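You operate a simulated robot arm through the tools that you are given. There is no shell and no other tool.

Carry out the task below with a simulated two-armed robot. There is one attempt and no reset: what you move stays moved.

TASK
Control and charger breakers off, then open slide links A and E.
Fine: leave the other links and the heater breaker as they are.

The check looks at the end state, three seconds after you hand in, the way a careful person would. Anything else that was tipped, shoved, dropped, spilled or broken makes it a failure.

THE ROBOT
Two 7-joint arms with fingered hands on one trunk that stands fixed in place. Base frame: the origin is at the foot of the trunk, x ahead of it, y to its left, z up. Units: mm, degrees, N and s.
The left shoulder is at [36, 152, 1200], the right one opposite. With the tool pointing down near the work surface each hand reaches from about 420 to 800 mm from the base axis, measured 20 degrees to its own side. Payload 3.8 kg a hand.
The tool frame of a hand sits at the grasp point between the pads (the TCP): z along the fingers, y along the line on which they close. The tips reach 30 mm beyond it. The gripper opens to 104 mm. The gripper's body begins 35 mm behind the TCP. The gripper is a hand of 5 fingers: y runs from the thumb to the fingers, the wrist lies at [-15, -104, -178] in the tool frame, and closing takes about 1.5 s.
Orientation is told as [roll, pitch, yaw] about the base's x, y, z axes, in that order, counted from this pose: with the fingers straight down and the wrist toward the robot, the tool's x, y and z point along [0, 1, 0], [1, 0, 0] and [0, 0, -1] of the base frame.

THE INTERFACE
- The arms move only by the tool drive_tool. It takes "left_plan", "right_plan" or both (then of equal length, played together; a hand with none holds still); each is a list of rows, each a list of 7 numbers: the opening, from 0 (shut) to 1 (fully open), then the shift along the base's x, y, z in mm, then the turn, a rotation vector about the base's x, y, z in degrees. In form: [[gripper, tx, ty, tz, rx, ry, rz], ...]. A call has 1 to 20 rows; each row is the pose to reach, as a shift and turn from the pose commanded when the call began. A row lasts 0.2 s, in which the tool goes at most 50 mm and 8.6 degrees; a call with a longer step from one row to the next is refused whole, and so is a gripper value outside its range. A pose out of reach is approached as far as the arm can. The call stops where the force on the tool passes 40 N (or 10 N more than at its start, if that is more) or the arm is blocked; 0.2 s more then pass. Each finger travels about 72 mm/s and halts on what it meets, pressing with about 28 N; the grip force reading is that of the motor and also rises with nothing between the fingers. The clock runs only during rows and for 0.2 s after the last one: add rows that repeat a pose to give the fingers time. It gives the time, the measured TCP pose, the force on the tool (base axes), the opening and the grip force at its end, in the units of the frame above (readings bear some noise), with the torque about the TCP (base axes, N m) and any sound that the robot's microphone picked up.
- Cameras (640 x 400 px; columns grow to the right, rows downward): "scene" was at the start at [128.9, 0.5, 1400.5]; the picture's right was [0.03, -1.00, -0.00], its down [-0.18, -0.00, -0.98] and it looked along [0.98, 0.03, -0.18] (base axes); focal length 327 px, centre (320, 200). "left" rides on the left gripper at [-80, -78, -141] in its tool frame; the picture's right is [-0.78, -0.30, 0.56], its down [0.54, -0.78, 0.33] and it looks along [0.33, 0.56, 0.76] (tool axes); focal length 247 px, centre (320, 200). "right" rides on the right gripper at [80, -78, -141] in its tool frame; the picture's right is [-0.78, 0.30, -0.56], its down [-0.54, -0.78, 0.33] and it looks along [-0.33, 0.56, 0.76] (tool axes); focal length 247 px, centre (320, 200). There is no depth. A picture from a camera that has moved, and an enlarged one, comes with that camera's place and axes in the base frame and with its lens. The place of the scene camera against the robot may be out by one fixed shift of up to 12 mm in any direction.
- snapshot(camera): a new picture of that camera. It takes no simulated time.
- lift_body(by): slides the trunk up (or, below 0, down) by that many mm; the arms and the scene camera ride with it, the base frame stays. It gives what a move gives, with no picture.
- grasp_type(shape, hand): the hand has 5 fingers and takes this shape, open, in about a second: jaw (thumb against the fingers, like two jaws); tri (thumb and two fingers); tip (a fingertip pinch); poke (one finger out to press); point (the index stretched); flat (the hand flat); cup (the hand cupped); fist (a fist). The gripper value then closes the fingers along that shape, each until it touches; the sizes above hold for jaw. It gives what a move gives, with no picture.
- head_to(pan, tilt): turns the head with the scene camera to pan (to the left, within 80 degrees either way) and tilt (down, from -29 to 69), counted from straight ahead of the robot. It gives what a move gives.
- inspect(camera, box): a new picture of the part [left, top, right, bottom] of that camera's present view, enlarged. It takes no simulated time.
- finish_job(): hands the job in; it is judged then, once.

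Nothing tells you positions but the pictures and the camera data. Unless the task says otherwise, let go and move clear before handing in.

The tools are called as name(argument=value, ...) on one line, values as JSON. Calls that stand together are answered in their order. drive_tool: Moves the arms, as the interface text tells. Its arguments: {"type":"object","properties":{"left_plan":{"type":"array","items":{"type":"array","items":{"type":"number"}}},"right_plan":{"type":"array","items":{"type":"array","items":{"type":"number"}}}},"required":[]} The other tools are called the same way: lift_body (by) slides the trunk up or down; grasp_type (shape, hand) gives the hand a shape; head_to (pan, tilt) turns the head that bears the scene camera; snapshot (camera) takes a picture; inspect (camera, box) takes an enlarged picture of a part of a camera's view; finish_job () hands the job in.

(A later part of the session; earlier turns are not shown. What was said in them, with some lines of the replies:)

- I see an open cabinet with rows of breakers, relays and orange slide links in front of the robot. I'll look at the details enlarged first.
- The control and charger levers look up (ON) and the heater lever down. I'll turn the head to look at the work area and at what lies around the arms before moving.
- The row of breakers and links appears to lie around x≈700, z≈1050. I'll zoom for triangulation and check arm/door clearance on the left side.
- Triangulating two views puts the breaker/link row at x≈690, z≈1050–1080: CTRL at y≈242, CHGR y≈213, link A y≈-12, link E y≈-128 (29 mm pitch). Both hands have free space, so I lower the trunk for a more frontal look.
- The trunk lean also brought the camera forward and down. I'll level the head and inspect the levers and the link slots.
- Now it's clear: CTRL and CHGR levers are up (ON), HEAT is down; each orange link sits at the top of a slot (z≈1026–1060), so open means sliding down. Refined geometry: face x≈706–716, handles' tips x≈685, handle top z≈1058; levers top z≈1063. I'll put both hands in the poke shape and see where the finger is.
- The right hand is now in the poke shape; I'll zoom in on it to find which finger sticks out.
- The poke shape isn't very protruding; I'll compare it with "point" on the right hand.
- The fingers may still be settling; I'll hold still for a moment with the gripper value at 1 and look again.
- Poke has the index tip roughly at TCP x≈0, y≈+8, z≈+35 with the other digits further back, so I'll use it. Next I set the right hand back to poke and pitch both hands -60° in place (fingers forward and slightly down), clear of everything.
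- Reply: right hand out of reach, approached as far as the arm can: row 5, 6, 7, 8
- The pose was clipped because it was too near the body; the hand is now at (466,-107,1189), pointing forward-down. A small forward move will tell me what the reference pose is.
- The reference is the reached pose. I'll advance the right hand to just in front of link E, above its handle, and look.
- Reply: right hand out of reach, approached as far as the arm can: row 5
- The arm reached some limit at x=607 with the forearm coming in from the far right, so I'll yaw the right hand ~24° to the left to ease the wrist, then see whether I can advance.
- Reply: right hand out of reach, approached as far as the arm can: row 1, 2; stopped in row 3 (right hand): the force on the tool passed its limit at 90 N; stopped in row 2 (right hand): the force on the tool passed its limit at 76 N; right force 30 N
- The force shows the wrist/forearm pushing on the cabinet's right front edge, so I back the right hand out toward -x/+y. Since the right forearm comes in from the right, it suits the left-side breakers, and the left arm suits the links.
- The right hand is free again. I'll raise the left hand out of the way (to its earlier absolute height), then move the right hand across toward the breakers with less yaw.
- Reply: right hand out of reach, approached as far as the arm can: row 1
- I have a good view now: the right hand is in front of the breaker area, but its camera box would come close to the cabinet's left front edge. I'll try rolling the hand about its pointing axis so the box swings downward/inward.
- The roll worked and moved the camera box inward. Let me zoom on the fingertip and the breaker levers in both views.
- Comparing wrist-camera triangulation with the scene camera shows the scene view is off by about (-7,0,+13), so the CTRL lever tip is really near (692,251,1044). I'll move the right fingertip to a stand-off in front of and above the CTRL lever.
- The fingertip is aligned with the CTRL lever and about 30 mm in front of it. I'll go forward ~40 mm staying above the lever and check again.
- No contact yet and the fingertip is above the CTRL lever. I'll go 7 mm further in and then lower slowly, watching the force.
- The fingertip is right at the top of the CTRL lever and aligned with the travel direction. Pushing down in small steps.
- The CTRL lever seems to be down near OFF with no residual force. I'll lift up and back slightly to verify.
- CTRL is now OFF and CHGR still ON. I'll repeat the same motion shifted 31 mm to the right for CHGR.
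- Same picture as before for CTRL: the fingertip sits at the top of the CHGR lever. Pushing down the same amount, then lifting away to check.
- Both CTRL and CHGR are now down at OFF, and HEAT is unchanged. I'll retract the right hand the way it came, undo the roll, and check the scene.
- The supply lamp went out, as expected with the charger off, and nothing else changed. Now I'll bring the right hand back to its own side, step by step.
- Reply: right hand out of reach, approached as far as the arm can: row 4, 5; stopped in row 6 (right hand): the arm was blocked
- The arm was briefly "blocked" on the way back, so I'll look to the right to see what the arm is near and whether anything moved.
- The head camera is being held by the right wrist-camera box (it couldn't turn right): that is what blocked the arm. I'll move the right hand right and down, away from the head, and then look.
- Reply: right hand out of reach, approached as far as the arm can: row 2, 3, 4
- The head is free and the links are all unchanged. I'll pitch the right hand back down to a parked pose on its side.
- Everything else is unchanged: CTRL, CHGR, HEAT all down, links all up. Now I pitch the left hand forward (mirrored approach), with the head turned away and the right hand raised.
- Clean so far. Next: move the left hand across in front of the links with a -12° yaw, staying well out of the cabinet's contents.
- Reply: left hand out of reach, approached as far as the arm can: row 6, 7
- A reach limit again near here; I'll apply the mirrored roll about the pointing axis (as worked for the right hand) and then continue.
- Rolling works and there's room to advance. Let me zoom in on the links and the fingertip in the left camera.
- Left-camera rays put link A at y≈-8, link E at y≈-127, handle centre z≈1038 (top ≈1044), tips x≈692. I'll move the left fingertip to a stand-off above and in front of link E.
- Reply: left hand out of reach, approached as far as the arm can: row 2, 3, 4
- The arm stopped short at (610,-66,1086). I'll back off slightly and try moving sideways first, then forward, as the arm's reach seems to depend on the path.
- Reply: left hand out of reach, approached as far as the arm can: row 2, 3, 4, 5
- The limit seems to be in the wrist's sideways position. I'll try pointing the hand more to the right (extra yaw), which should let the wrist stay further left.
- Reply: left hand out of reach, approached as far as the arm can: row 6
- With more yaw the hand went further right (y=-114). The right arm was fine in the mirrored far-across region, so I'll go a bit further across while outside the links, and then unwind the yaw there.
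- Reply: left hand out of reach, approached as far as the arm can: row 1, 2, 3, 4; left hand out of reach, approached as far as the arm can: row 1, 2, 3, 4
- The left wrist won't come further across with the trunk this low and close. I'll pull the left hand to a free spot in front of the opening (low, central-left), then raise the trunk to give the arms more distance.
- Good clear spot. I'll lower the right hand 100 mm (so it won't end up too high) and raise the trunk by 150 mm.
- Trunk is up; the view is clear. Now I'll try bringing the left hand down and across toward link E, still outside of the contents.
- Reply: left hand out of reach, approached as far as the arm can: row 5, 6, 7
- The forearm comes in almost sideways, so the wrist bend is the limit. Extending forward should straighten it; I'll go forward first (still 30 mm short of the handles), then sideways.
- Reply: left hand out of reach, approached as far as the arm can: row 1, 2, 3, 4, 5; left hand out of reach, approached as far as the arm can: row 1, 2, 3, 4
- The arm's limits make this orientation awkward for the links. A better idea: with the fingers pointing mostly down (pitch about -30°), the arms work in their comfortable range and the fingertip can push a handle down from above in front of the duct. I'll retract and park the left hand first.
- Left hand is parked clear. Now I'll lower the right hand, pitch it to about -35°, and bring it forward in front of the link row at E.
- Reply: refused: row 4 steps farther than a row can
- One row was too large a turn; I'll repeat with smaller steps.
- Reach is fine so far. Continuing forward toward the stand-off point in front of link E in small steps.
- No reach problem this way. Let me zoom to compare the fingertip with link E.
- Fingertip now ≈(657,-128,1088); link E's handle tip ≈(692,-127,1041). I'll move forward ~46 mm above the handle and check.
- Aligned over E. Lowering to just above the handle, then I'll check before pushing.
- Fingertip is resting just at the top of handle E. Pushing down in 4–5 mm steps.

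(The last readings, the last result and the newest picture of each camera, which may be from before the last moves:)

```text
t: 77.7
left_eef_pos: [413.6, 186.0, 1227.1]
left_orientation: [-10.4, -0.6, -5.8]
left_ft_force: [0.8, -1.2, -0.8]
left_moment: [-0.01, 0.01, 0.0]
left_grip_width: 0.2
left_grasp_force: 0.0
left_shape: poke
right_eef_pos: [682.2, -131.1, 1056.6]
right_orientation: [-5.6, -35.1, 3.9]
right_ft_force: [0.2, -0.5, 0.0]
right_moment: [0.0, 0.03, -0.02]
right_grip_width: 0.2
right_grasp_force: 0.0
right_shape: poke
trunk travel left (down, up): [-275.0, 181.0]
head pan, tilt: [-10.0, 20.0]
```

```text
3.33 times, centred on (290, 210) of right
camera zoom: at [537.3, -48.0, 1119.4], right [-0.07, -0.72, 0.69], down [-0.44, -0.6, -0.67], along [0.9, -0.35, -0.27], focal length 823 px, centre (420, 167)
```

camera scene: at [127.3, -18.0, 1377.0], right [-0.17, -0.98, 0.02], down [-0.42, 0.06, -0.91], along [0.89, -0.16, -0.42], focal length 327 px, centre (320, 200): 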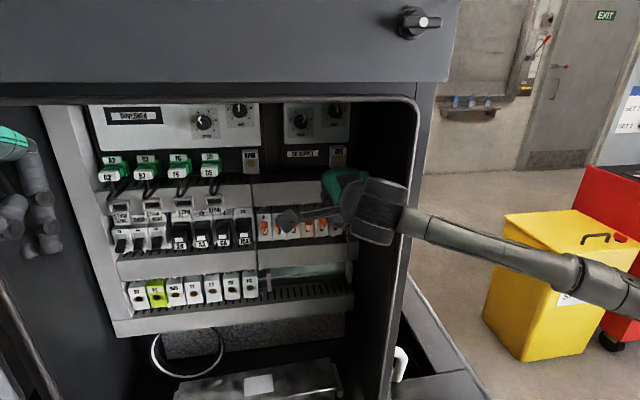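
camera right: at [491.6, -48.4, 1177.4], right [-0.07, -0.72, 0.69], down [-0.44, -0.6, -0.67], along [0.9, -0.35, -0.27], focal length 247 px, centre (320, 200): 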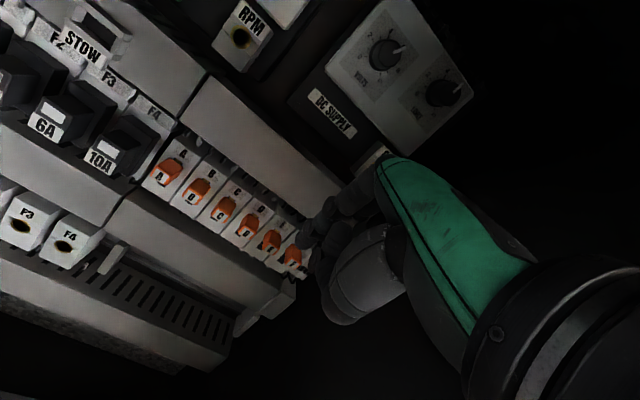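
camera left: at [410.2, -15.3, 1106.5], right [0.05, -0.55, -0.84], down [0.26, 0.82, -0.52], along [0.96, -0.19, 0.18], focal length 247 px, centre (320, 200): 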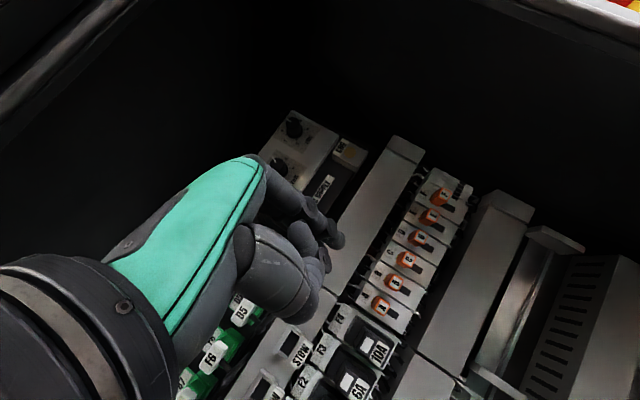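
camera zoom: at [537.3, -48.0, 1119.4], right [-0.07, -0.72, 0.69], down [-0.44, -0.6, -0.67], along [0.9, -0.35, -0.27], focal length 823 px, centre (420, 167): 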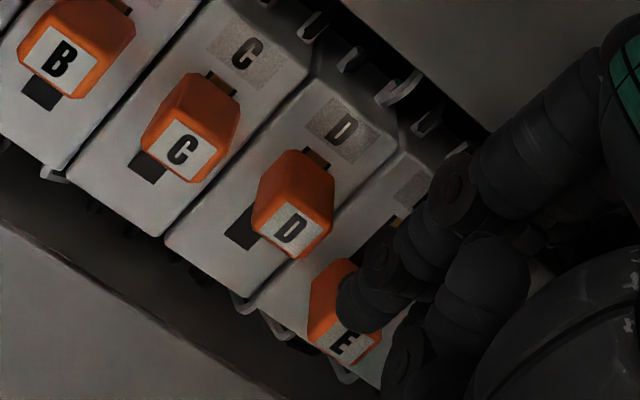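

E is moving down (about 16 mm so far). I'll continue gently to its stop.

drive_tool(right_plan=[[1, 0, 0, -2, 0, 0, 0], [1, 0, 0, -4, 0, 0, 0], [1, 0, 0, -6, 0, 0, 0], [1, 0, 0, -8, 0, 0, 0]])

inspect(camera="right", box=[220, 150, 360, 270])

```text
t: 78.7
left_eef_pos: [410.8, 184.4, 1227.2]
left_orientation: [-10.3, -0.7, -5.8]
left_ft_force: [0.3, 0.1, -0.3]
left_moment: [-0.02, 0.0, -0.02]
left_grip_width: 0.0
left_grasp_force: 0.1
left_shape: poke
right_eef_pos: [681.0, -131.5, 1051.4]
right_orientation: [-5.5, -35.5, 3.9]
right_ft_force: [-2.5, -2.6, 14.2]
right_moment: [0.1, -0.21, -0.08]
right_grip_width: 0.1
right_grasp_force: 0.1
right_shape: poke
trunk travel left (down, up): [-275.0, 181.0]
head pan, tilt: [-10.0, 20.0]
```

```text
3.33 times, centred on (290, 210) of right
camera zoom: at [535.4, -48.1, 1114.4], right [-0.08, -0.72, 0.68], down [-0.43, -0.59, -0.68], along [0.9, -0.35, -0.27], focal length 823 px, centre (420, 167)
```

zoom: 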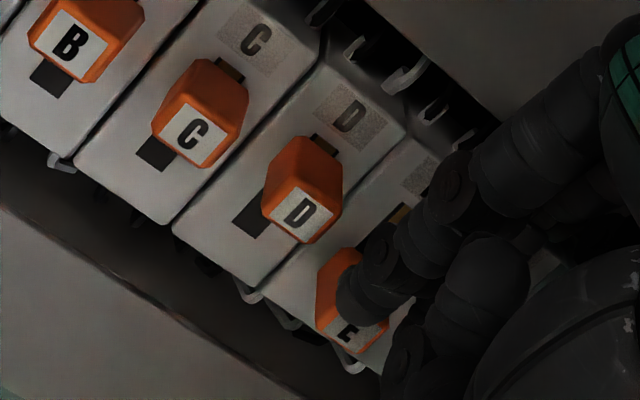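

A 14 N reaction shows the slider is at its bottom stop. I'll lift the finger straight up and back off to verify.

drive_tool(right_plan=[[1, 0, 0, 8, 0, 0, 0], [1, 0, 0, 18, 0, 0, 0], [1, 0, 0, 30, 0, 0, 0], [1, 0, 0, 42, 0, 0, 0], [1, -15, 0, 48, 0, 0, 0], [1, -35, 5, 50, 0, 0, 0]])

inspect(camera="right", box=[120, 130, 360, 310])

inspect(camera="scene", box=[240, 150, 440, 290])

```text
t: 80.1
left_eef_pos: [412.7, 185.2, 1226.1]
left_orientation: [-10.3, -0.5, -5.9]
left_ft_force: [-1.4, 0.0, 0.9]
left_moment: [0.01, 0.01, 0.03]
left_grip_width: 0.0
left_grasp_force: 0.1
left_shape: poke
right_eef_pos: [646.1, -126.5, 1096.3]
right_orientation: [-5.6, -35.2, 3.9]
right_ft_force: [-0.6, 0.0, 0.3]
right_moment: [-0.02, -0.04, 0.03]
right_grip_width: 0.0
right_grasp_force: 0.1
right_shape: poke
trunk travel left (down, up): [-275.0, 181.0]
head pan, tilt: [-10.0, 20.0]
```

```text
2.22 times, centred on (240, 220) of right
camera zoom: at [501.0, -42.6, 1161.1], right [-0.07, -0.72, 0.69], down [-0.44, -0.6, -0.67], along [0.9, -0.35, -0.27], focal length 549 px, centre (498, 156)
```

zoom: 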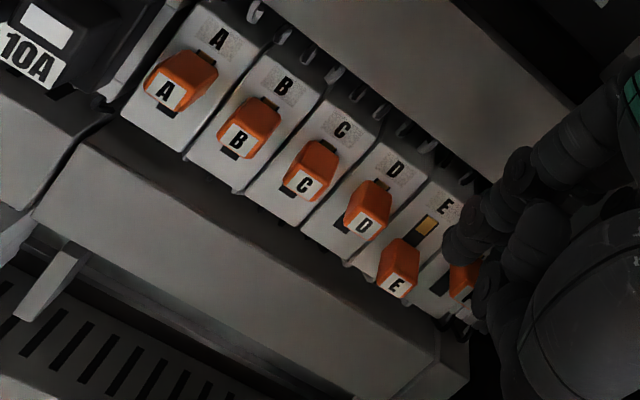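

```text
2.86 times, centred on (340, 220) of scene
camera zoom: at [125.9, -18.2, 1377.2], right [-0.17, -0.98, 0.02], down [-0.42, 0.06, -0.91], along [0.89, -0.16, -0.42], focal length 934 px, centre (263, 143)
```

zoom: 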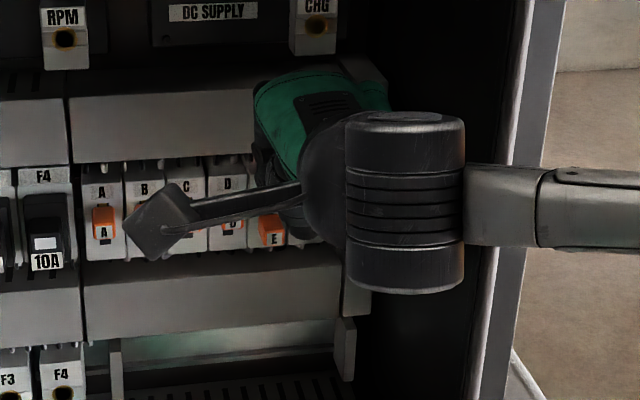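

E is open: its slider is at the bottom and the slot above is exposed. Now I'll shift to link A (118 mm to the left), staying in front of the row.

drive_tool(right_plan=[[1, -12, 25, 10, 0, 0, 0], [1, -14, 50, 12, 0, 0, 0], [1, -14, 75, 12, 0, 0, 0], [1, -14, 100, 12, 0, 0, 0], [1, -14, 113.5, 12, 0, 0, 0]])

snapshot(camera="scene")

inspect(camera="right", box=[180, 140, 360, 290])

```text
t: 81.3
left_eef_pos: [413.8, 185.7, 1226.9]
left_orientation: [-10.4, -0.6, -5.9]
left_ft_force: [0.3, 0.0, 0.6]
left_moment: [-0.01, -0.01, 0.0]
left_grip_width: 0.1
left_grasp_force: 0.1
left_shape: poke
right_eef_pos: [634.7, -11.1, 1110.4]
right_orientation: [-5.7, -35.1, 3.9]
right_ft_force: [-0.3, -1.3, -0.5]
right_moment: [0.01, -0.02, 0.03]
right_grip_width: 0.0
right_grasp_force: 0.1
right_shape: poke
trunk travel left (down, up): [-275.0, 181.0]
head pan, tilt: [-10.0, 20.0]
```

```text
taken
camera scene: at [126.7, -17.6, 1377.1], right [-0.17, -0.98, 0.02], down [-0.42, 0.06, -0.91], along [0.89, -0.16, -0.42], focal length 327 px, centre (320, 200)
```

scene: 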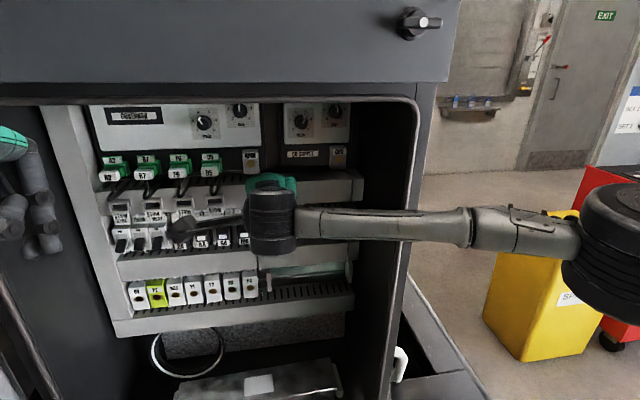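

```text
2.67 times, centred on (270, 215) of right
camera zoom: at [489.4, 71.9, 1175.0], right [-0.07, -0.72, 0.69], down [-0.44, -0.6, -0.67], along [0.9, -0.35, -0.27], focal length 659 px, centre (453, 160)
```

zoom: 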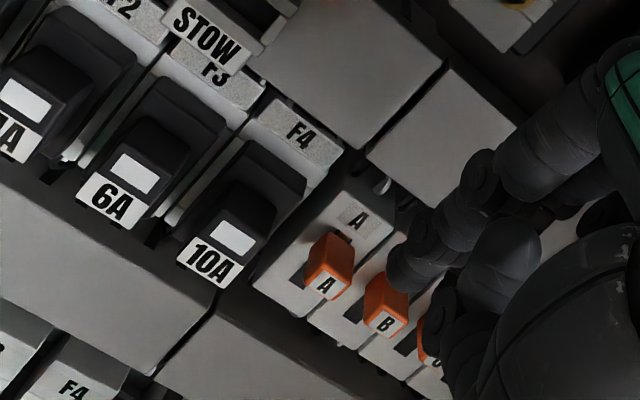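

Link A measures at y≈-7, same relative alignment as E had. Moving forward over handle A.

drive_tool(right_plan=[[1, 12, 0, -2, 0, 0, 0], [1, 24, 0, -4, 0, 0, 0], [1, 36, 0, -6, 0, 0, 0], [1, 48, 0, -8, 0, 0, 0]])

inspect(camera="right", box=[220, 150, 360, 270])

snapshot(camera="scene")

```text
t: 82.3
left_eef_pos: [413.0, 185.9, 1227.2]
left_orientation: [-10.3, -0.4, -5.9]
left_ft_force: [-0.3, 0.4, -0.6]
left_moment: [-0.01, -0.04, 0.01]
left_grip_width: 0.0
left_grasp_force: 0.1
left_shape: poke
right_eef_pos: [683.4, -13.5, 1101.0]
right_orientation: [-5.7, -35.0, 4.0]
right_ft_force: [0.0, 0.3, 0.9]
right_moment: [0.0, -0.02, 0.0]
right_grip_width: 0.0
right_grasp_force: 0.1
right_shape: poke
trunk travel left (down, up): [-275.0, 181.0]
head pan, tilt: [-10.0, 20.0]
```

```text
3.33 times, centred on (290, 210) of right
camera zoom: at [537.9, 70.8, 1165.8], right [-0.07, -0.72, 0.69], down [-0.44, -0.6, -0.67], along [0.9, -0.35, -0.27], focal length 823 px, centre (420, 167)
```

zoom: 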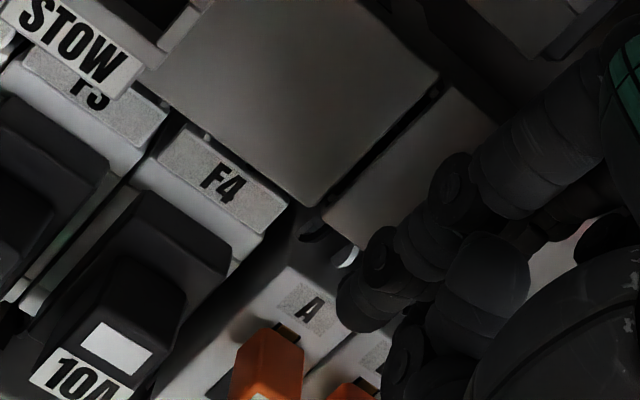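

```text
taken
camera scene: at [127.0, -17.8, 1377.0], right [-0.17, -0.98, 0.02], down [-0.42, 0.06, -0.91], along [0.89, -0.16, -0.42], focal length 327 px, centre (320, 200)
```

scene: 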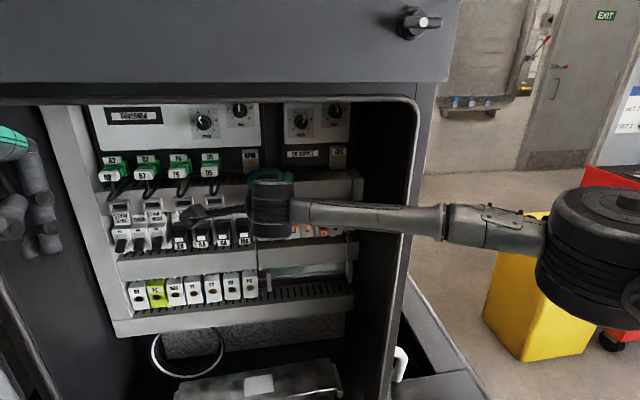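

Same relative picture as over E. Lowering to the handle, then pushing.

drive_tool(right_plan=[[1, 0, 1, -9, 0, 0, 0], [1, 0, 1, -18, 0, 0, 0], [1, 0, 1, -26, 0, 0, 0]])

inspect(camera="right", box=[220, 150, 360, 270])

```text
t: 83.1
left_eef_pos: [413.6, 185.3, 1226.3]
left_orientation: [-10.4, -0.5, -5.9]
left_ft_force: [-0.6, 0.1, -1.3]
left_moment: [-0.02, -0.01, -0.02]
left_grip_width: 0.0
left_grasp_force: 0.1
left_shape: poke
right_eef_pos: [682.1, -12.3, 1074.4]
right_orientation: [-5.6, -35.1, 4.0]
right_ft_force: [0.8, 0.4, -0.3]
right_moment: [-0.01, -0.04, 0.01]
right_grip_width: 0.0
right_grasp_force: 0.0
right_shape: poke
trunk travel left (down, up): [-275.0, 181.0]
head pan, tilt: [-10.0, 20.0]
```

```text
3.33 times, centred on (290, 210) of right
camera zoom: at [537.2, 72.0, 1139.4], right [-0.07, -0.72, 0.69], down [-0.44, -0.6, -0.67], along [0.9, -0.35, -0.27], focal length 823 px, centre (420, 167)
```

zoom: 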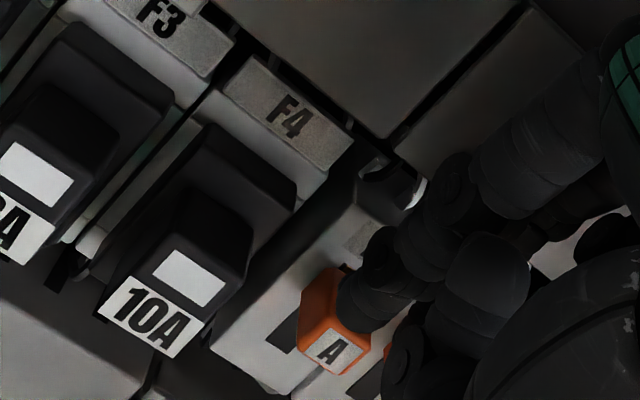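

Matches the E case. Pushing A down to its stop.

drive_tool(right_plan=[[1, 0, 0, -5, 0, 0, 0], [1, 0, 0, -10, 0, 0, 0], [1, 0, 0, -14, 0, 0, 0], [1, 0, 0, -18, 0, 0, 0], [1, 0, 0, -21, 0, 0, 0]])

drive_tool(right_plan=[[1, 0, 0, -2, 0, 0, 0], [1, 0, 0, -4, 0, 0, 0], [1, 0, 0, -6, 0, 0, 0]])

inspect(camera="right", box=[220, 150, 360, 270])

```text
t: 84.3
left_eef_pos: [414.1, 184.8, 1226.0]
left_orientation: [-10.3, -0.5, -5.8]
left_ft_force: [-0.1, 0.1, 0.0]
left_moment: [-0.01, -0.01, 0.0]
left_grip_width: 0.0
left_grasp_force: 0.0
left_shape: poke
right_eef_pos: [681.5, -11.1, 1054.9]
right_orientation: [-5.6, -35.1, 3.8]
right_ft_force: [0.1, 0.9, 0.4]
right_moment: [-0.01, 0.02, -0.01]
right_grip_width: 0.1
right_grasp_force: 0.2
right_shape: poke
trunk travel left (down, up): [-275.0, 181.0]
head pan, tilt: [-10.0, 20.0]
```

```text
t: 85.1
left_eef_pos: [412.1, 185.1, 1227.2]
left_orientation: [-10.3, -0.5, -5.9]
left_ft_force: [-0.5, -0.5, 0.1]
left_moment: [0.0, 0.0, 0.0]
left_grip_width: 0.0
left_grasp_force: 0.1
left_shape: poke
right_eef_pos: [680.7, -12.0, 1051.8]
right_orientation: [-5.5, -35.4, 3.8]
right_ft_force: [-1.4, -0.7, 9.8]
right_moment: [0.08, -0.12, 0.01]
right_grip_width: 0.1
right_grasp_force: 0.1
right_shape: poke
trunk travel left (down, up): [-275.0, 181.0]
head pan, tilt: [-10.0, 20.0]
```

```text
3.33 times, centred on (290, 210) of right
camera zoom: at [535.2, 71.4, 1115.2], right [-0.07, -0.73, 0.68], down [-0.43, -0.59, -0.68], along [0.9, -0.35, -0.27], focal length 823 px, centre (420, 167)
```

zoom: 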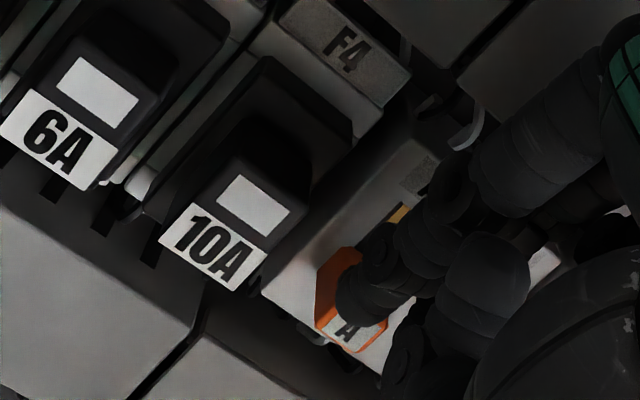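

A is at its bottom stop (10 N reaction). Lifting straight up and backing out, then checking.

drive_tool(right_plan=[[1, 0, 0, 8, 0, 0, 0], [1, 0, 0, 18, 0, 0, 0], [1, 0, 0, 30, 0, 0, 0], [1, 0, 0, 42, 0, 0, 0], [1, -15, 0, 48, 0, 0, 0], [1, -35, -5, 54, 0, 0, 0], [1, -60, -15, 64, 0, 0, 0], [1, -85, -35, 75, 0, 0, 0], [1, -110, -60, 85, 0, 0, 0]])

inspect(camera="right", box=[60, 120, 360, 320])

snapshot(camera="scene")

```text
t: 87.1
left_eef_pos: [413.1, 183.3, 1227.2]
left_orientation: [-10.3, -0.5, -5.8]
left_ft_force: [0.0, -0.8, 0.6]
left_moment: [-0.01, -0.01, 0.0]
left_grip_width: 0.3
left_grasp_force: 0.0
left_shape: poke
right_eef_pos: [571.4, -72.6, 1133.6]
right_orientation: [-5.5, -35.2, 3.7]
right_ft_force: [-0.5, 0.4, 0.6]
right_moment: [0.0, -0.02, 0.03]
right_grip_width: 0.1
right_grasp_force: 0.0
right_shape: poke
trunk travel left (down, up): [-275.0, 181.0]
head pan, tilt: [-10.0, 20.0]
```

```text
2.00 times, centred on (210, 220) of right
camera zoom: at [425.5, 10.5, 1197.5], right [-0.07, -0.73, 0.68], down [-0.44, -0.59, -0.68], along [0.9, -0.35, -0.27], focal length 494 px, centre (540, 160)
```

zoom: 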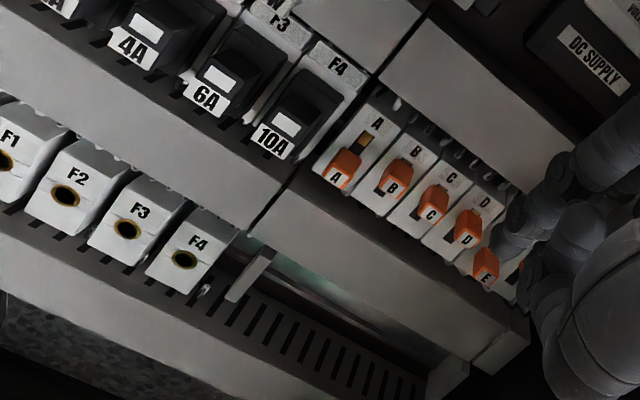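

```text
taken
camera scene: at [125.6, -19.3, 1377.2], right [-0.17, -0.98, 0.01], down [-0.42, 0.06, -0.91], along [0.89, -0.16, -0.42], focal length 327 px, centre (320, 200)
```

scene: 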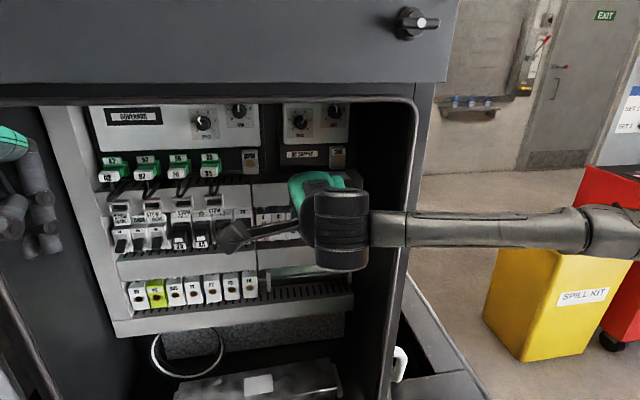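

A and E are open, B–D still up. Retracting the right hand fully out of the cabinet to a parked pose for a final check.

drive_tool(right_plan=[[1, -12, -20, 6, 0, 0, 0], [1, -24, -40, 12, 0, 0, 0], [1, -36, -58, 18, 0, 0, 0], [1, -55, -60, 25, 0, 6, 0], [1, -75, -62, 32, 0, 13, 0], [1, -95, -64, 40, 0, 20, 0], [1, -115, -66, 48, 0, 27, 0], [1, -140, -68, 58, 0, 33, 0]])

head_to(pan=0, tilt=20)

snapshot(camera="scene")

inspect(camera="scene", box=[290, 180, 450, 280])

inspect(camera="scene", box=[140, 180, 300, 280])

```text
t: 88.9
left_eef_pos: [412.8, 185.3, 1225.5]
left_orientation: [-10.4, -0.5, -5.9]
left_ft_force: [-0.5, 0.3, 0.1]
left_moment: [0.02, 0.0, 0.01]
left_grip_width: 0.0
left_grasp_force: 0.0
left_shape: poke
right_eef_pos: [433.7, -140.7, 1191.5]
right_orientation: [-3.5, -2.1, 3.2]
right_ft_force: [-0.2, 0.7, 0.0]
right_moment: [-0.02, -0.01, 0.03]
right_grip_width: 0.1
right_grasp_force: 0.0
right_shape: poke
trunk travel left (down, up): [-275.0, 181.0]
head pan, tilt: [-10.0, 20.0]
```

```text
t: 89.6
left_eef_pos: [412.9, 184.3, 1226.7]
left_orientation: [-10.4, -0.5, -5.9]
left_ft_force: [0.2, -0.1, 0.0]
left_moment: [-0.01, -0.02, -0.05]
left_grip_width: 0.0
left_grasp_force: 0.0
left_shape: poke
right_eef_pos: [433.9, -140.4, 1190.2]
right_orientation: [-3.4, -2.2, 3.2]
right_ft_force: [0.1, -0.7, -0.2]
right_moment: [0.0, -0.01, 0.0]
right_grip_width: 0.0
right_grasp_force: 0.0
right_shape: poke
trunk travel left (down, up): [-275.0, 181.0]
head pan, tilt: [0.0, 20.0]
```

```text
taken
camera scene: at [128.0, -2.0, 1377.0], right [0.0, -1.0, 0.0], down [-0.42, 0.0, -0.91], along [0.91, 0.0, -0.42], focal length 327 px, centre (320, 200)
```

scene: 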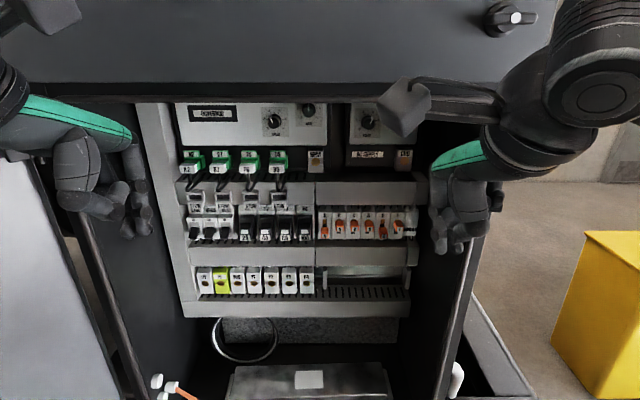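

```text
4.00 times, centred on (370, 230) of scene
camera zoom: at [128.0, -2.0, 1377.0], right [0.0, -1.0, 0.0], down [-0.42, 0.0, -0.91], along [0.91, 0.0, -0.42], focal length 1308 px, centre (120, 80)
```

zoom: 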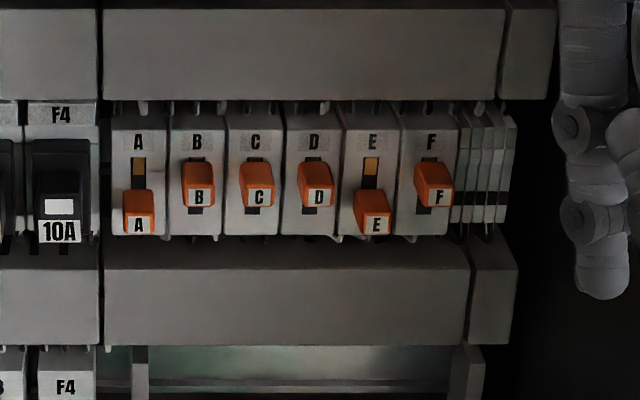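

```text
4.00 times, centred on (220, 230) of scene
camera zoom: at [128.0, -2.0, 1377.0], right [0.0, -1.0, 0.0], down [-0.42, 0.0, -0.91], along [0.91, 0.0, -0.42], focal length 1308 px, centre (720, 80)
```

zoom: 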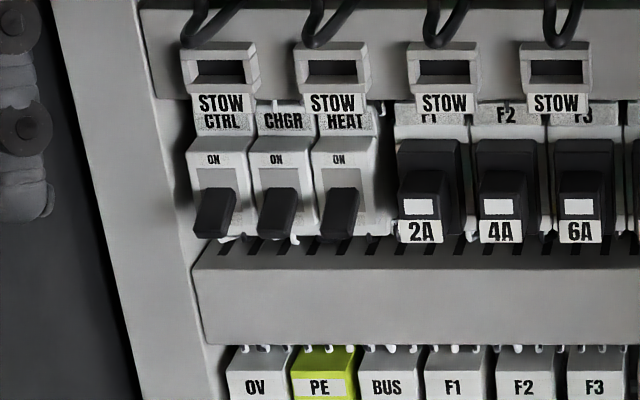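

The check pictures show CTRL and CHGR down at OFF and HEAT still down as it was. Links A and E are open at the bottom, and B, C, D and F are untouched. Both hands are clear and nothing else looks disturbed, so I'm handing in.

finish_job()

```text
The job is handed in.
```

The control and charger breakers are off, and slide links A and E are open, pushed down to their bottom stops. The heater breaker and links B, C, D and F are as they were. The last pictures before I handed in showed this, with both hands clear of the cabinet.

- **Contact with the cabinet:** On my first try at link E, the right hand pressed against the cabinet's right front edge. The force limit stopped it at 90 N, then at 76 N on a second push, before I backed out.
- **Contact with the robot's head:** While retracting, the right wrist camera box also bumped the robot's own head camera.
- **Brief shift on the charger breaker:** While I pushed that lever down, the right hand read about 15 mm off its commanded position for a moment. It then came back, and I did not find out why.

In the later pictures nothing looked moved or damaged.
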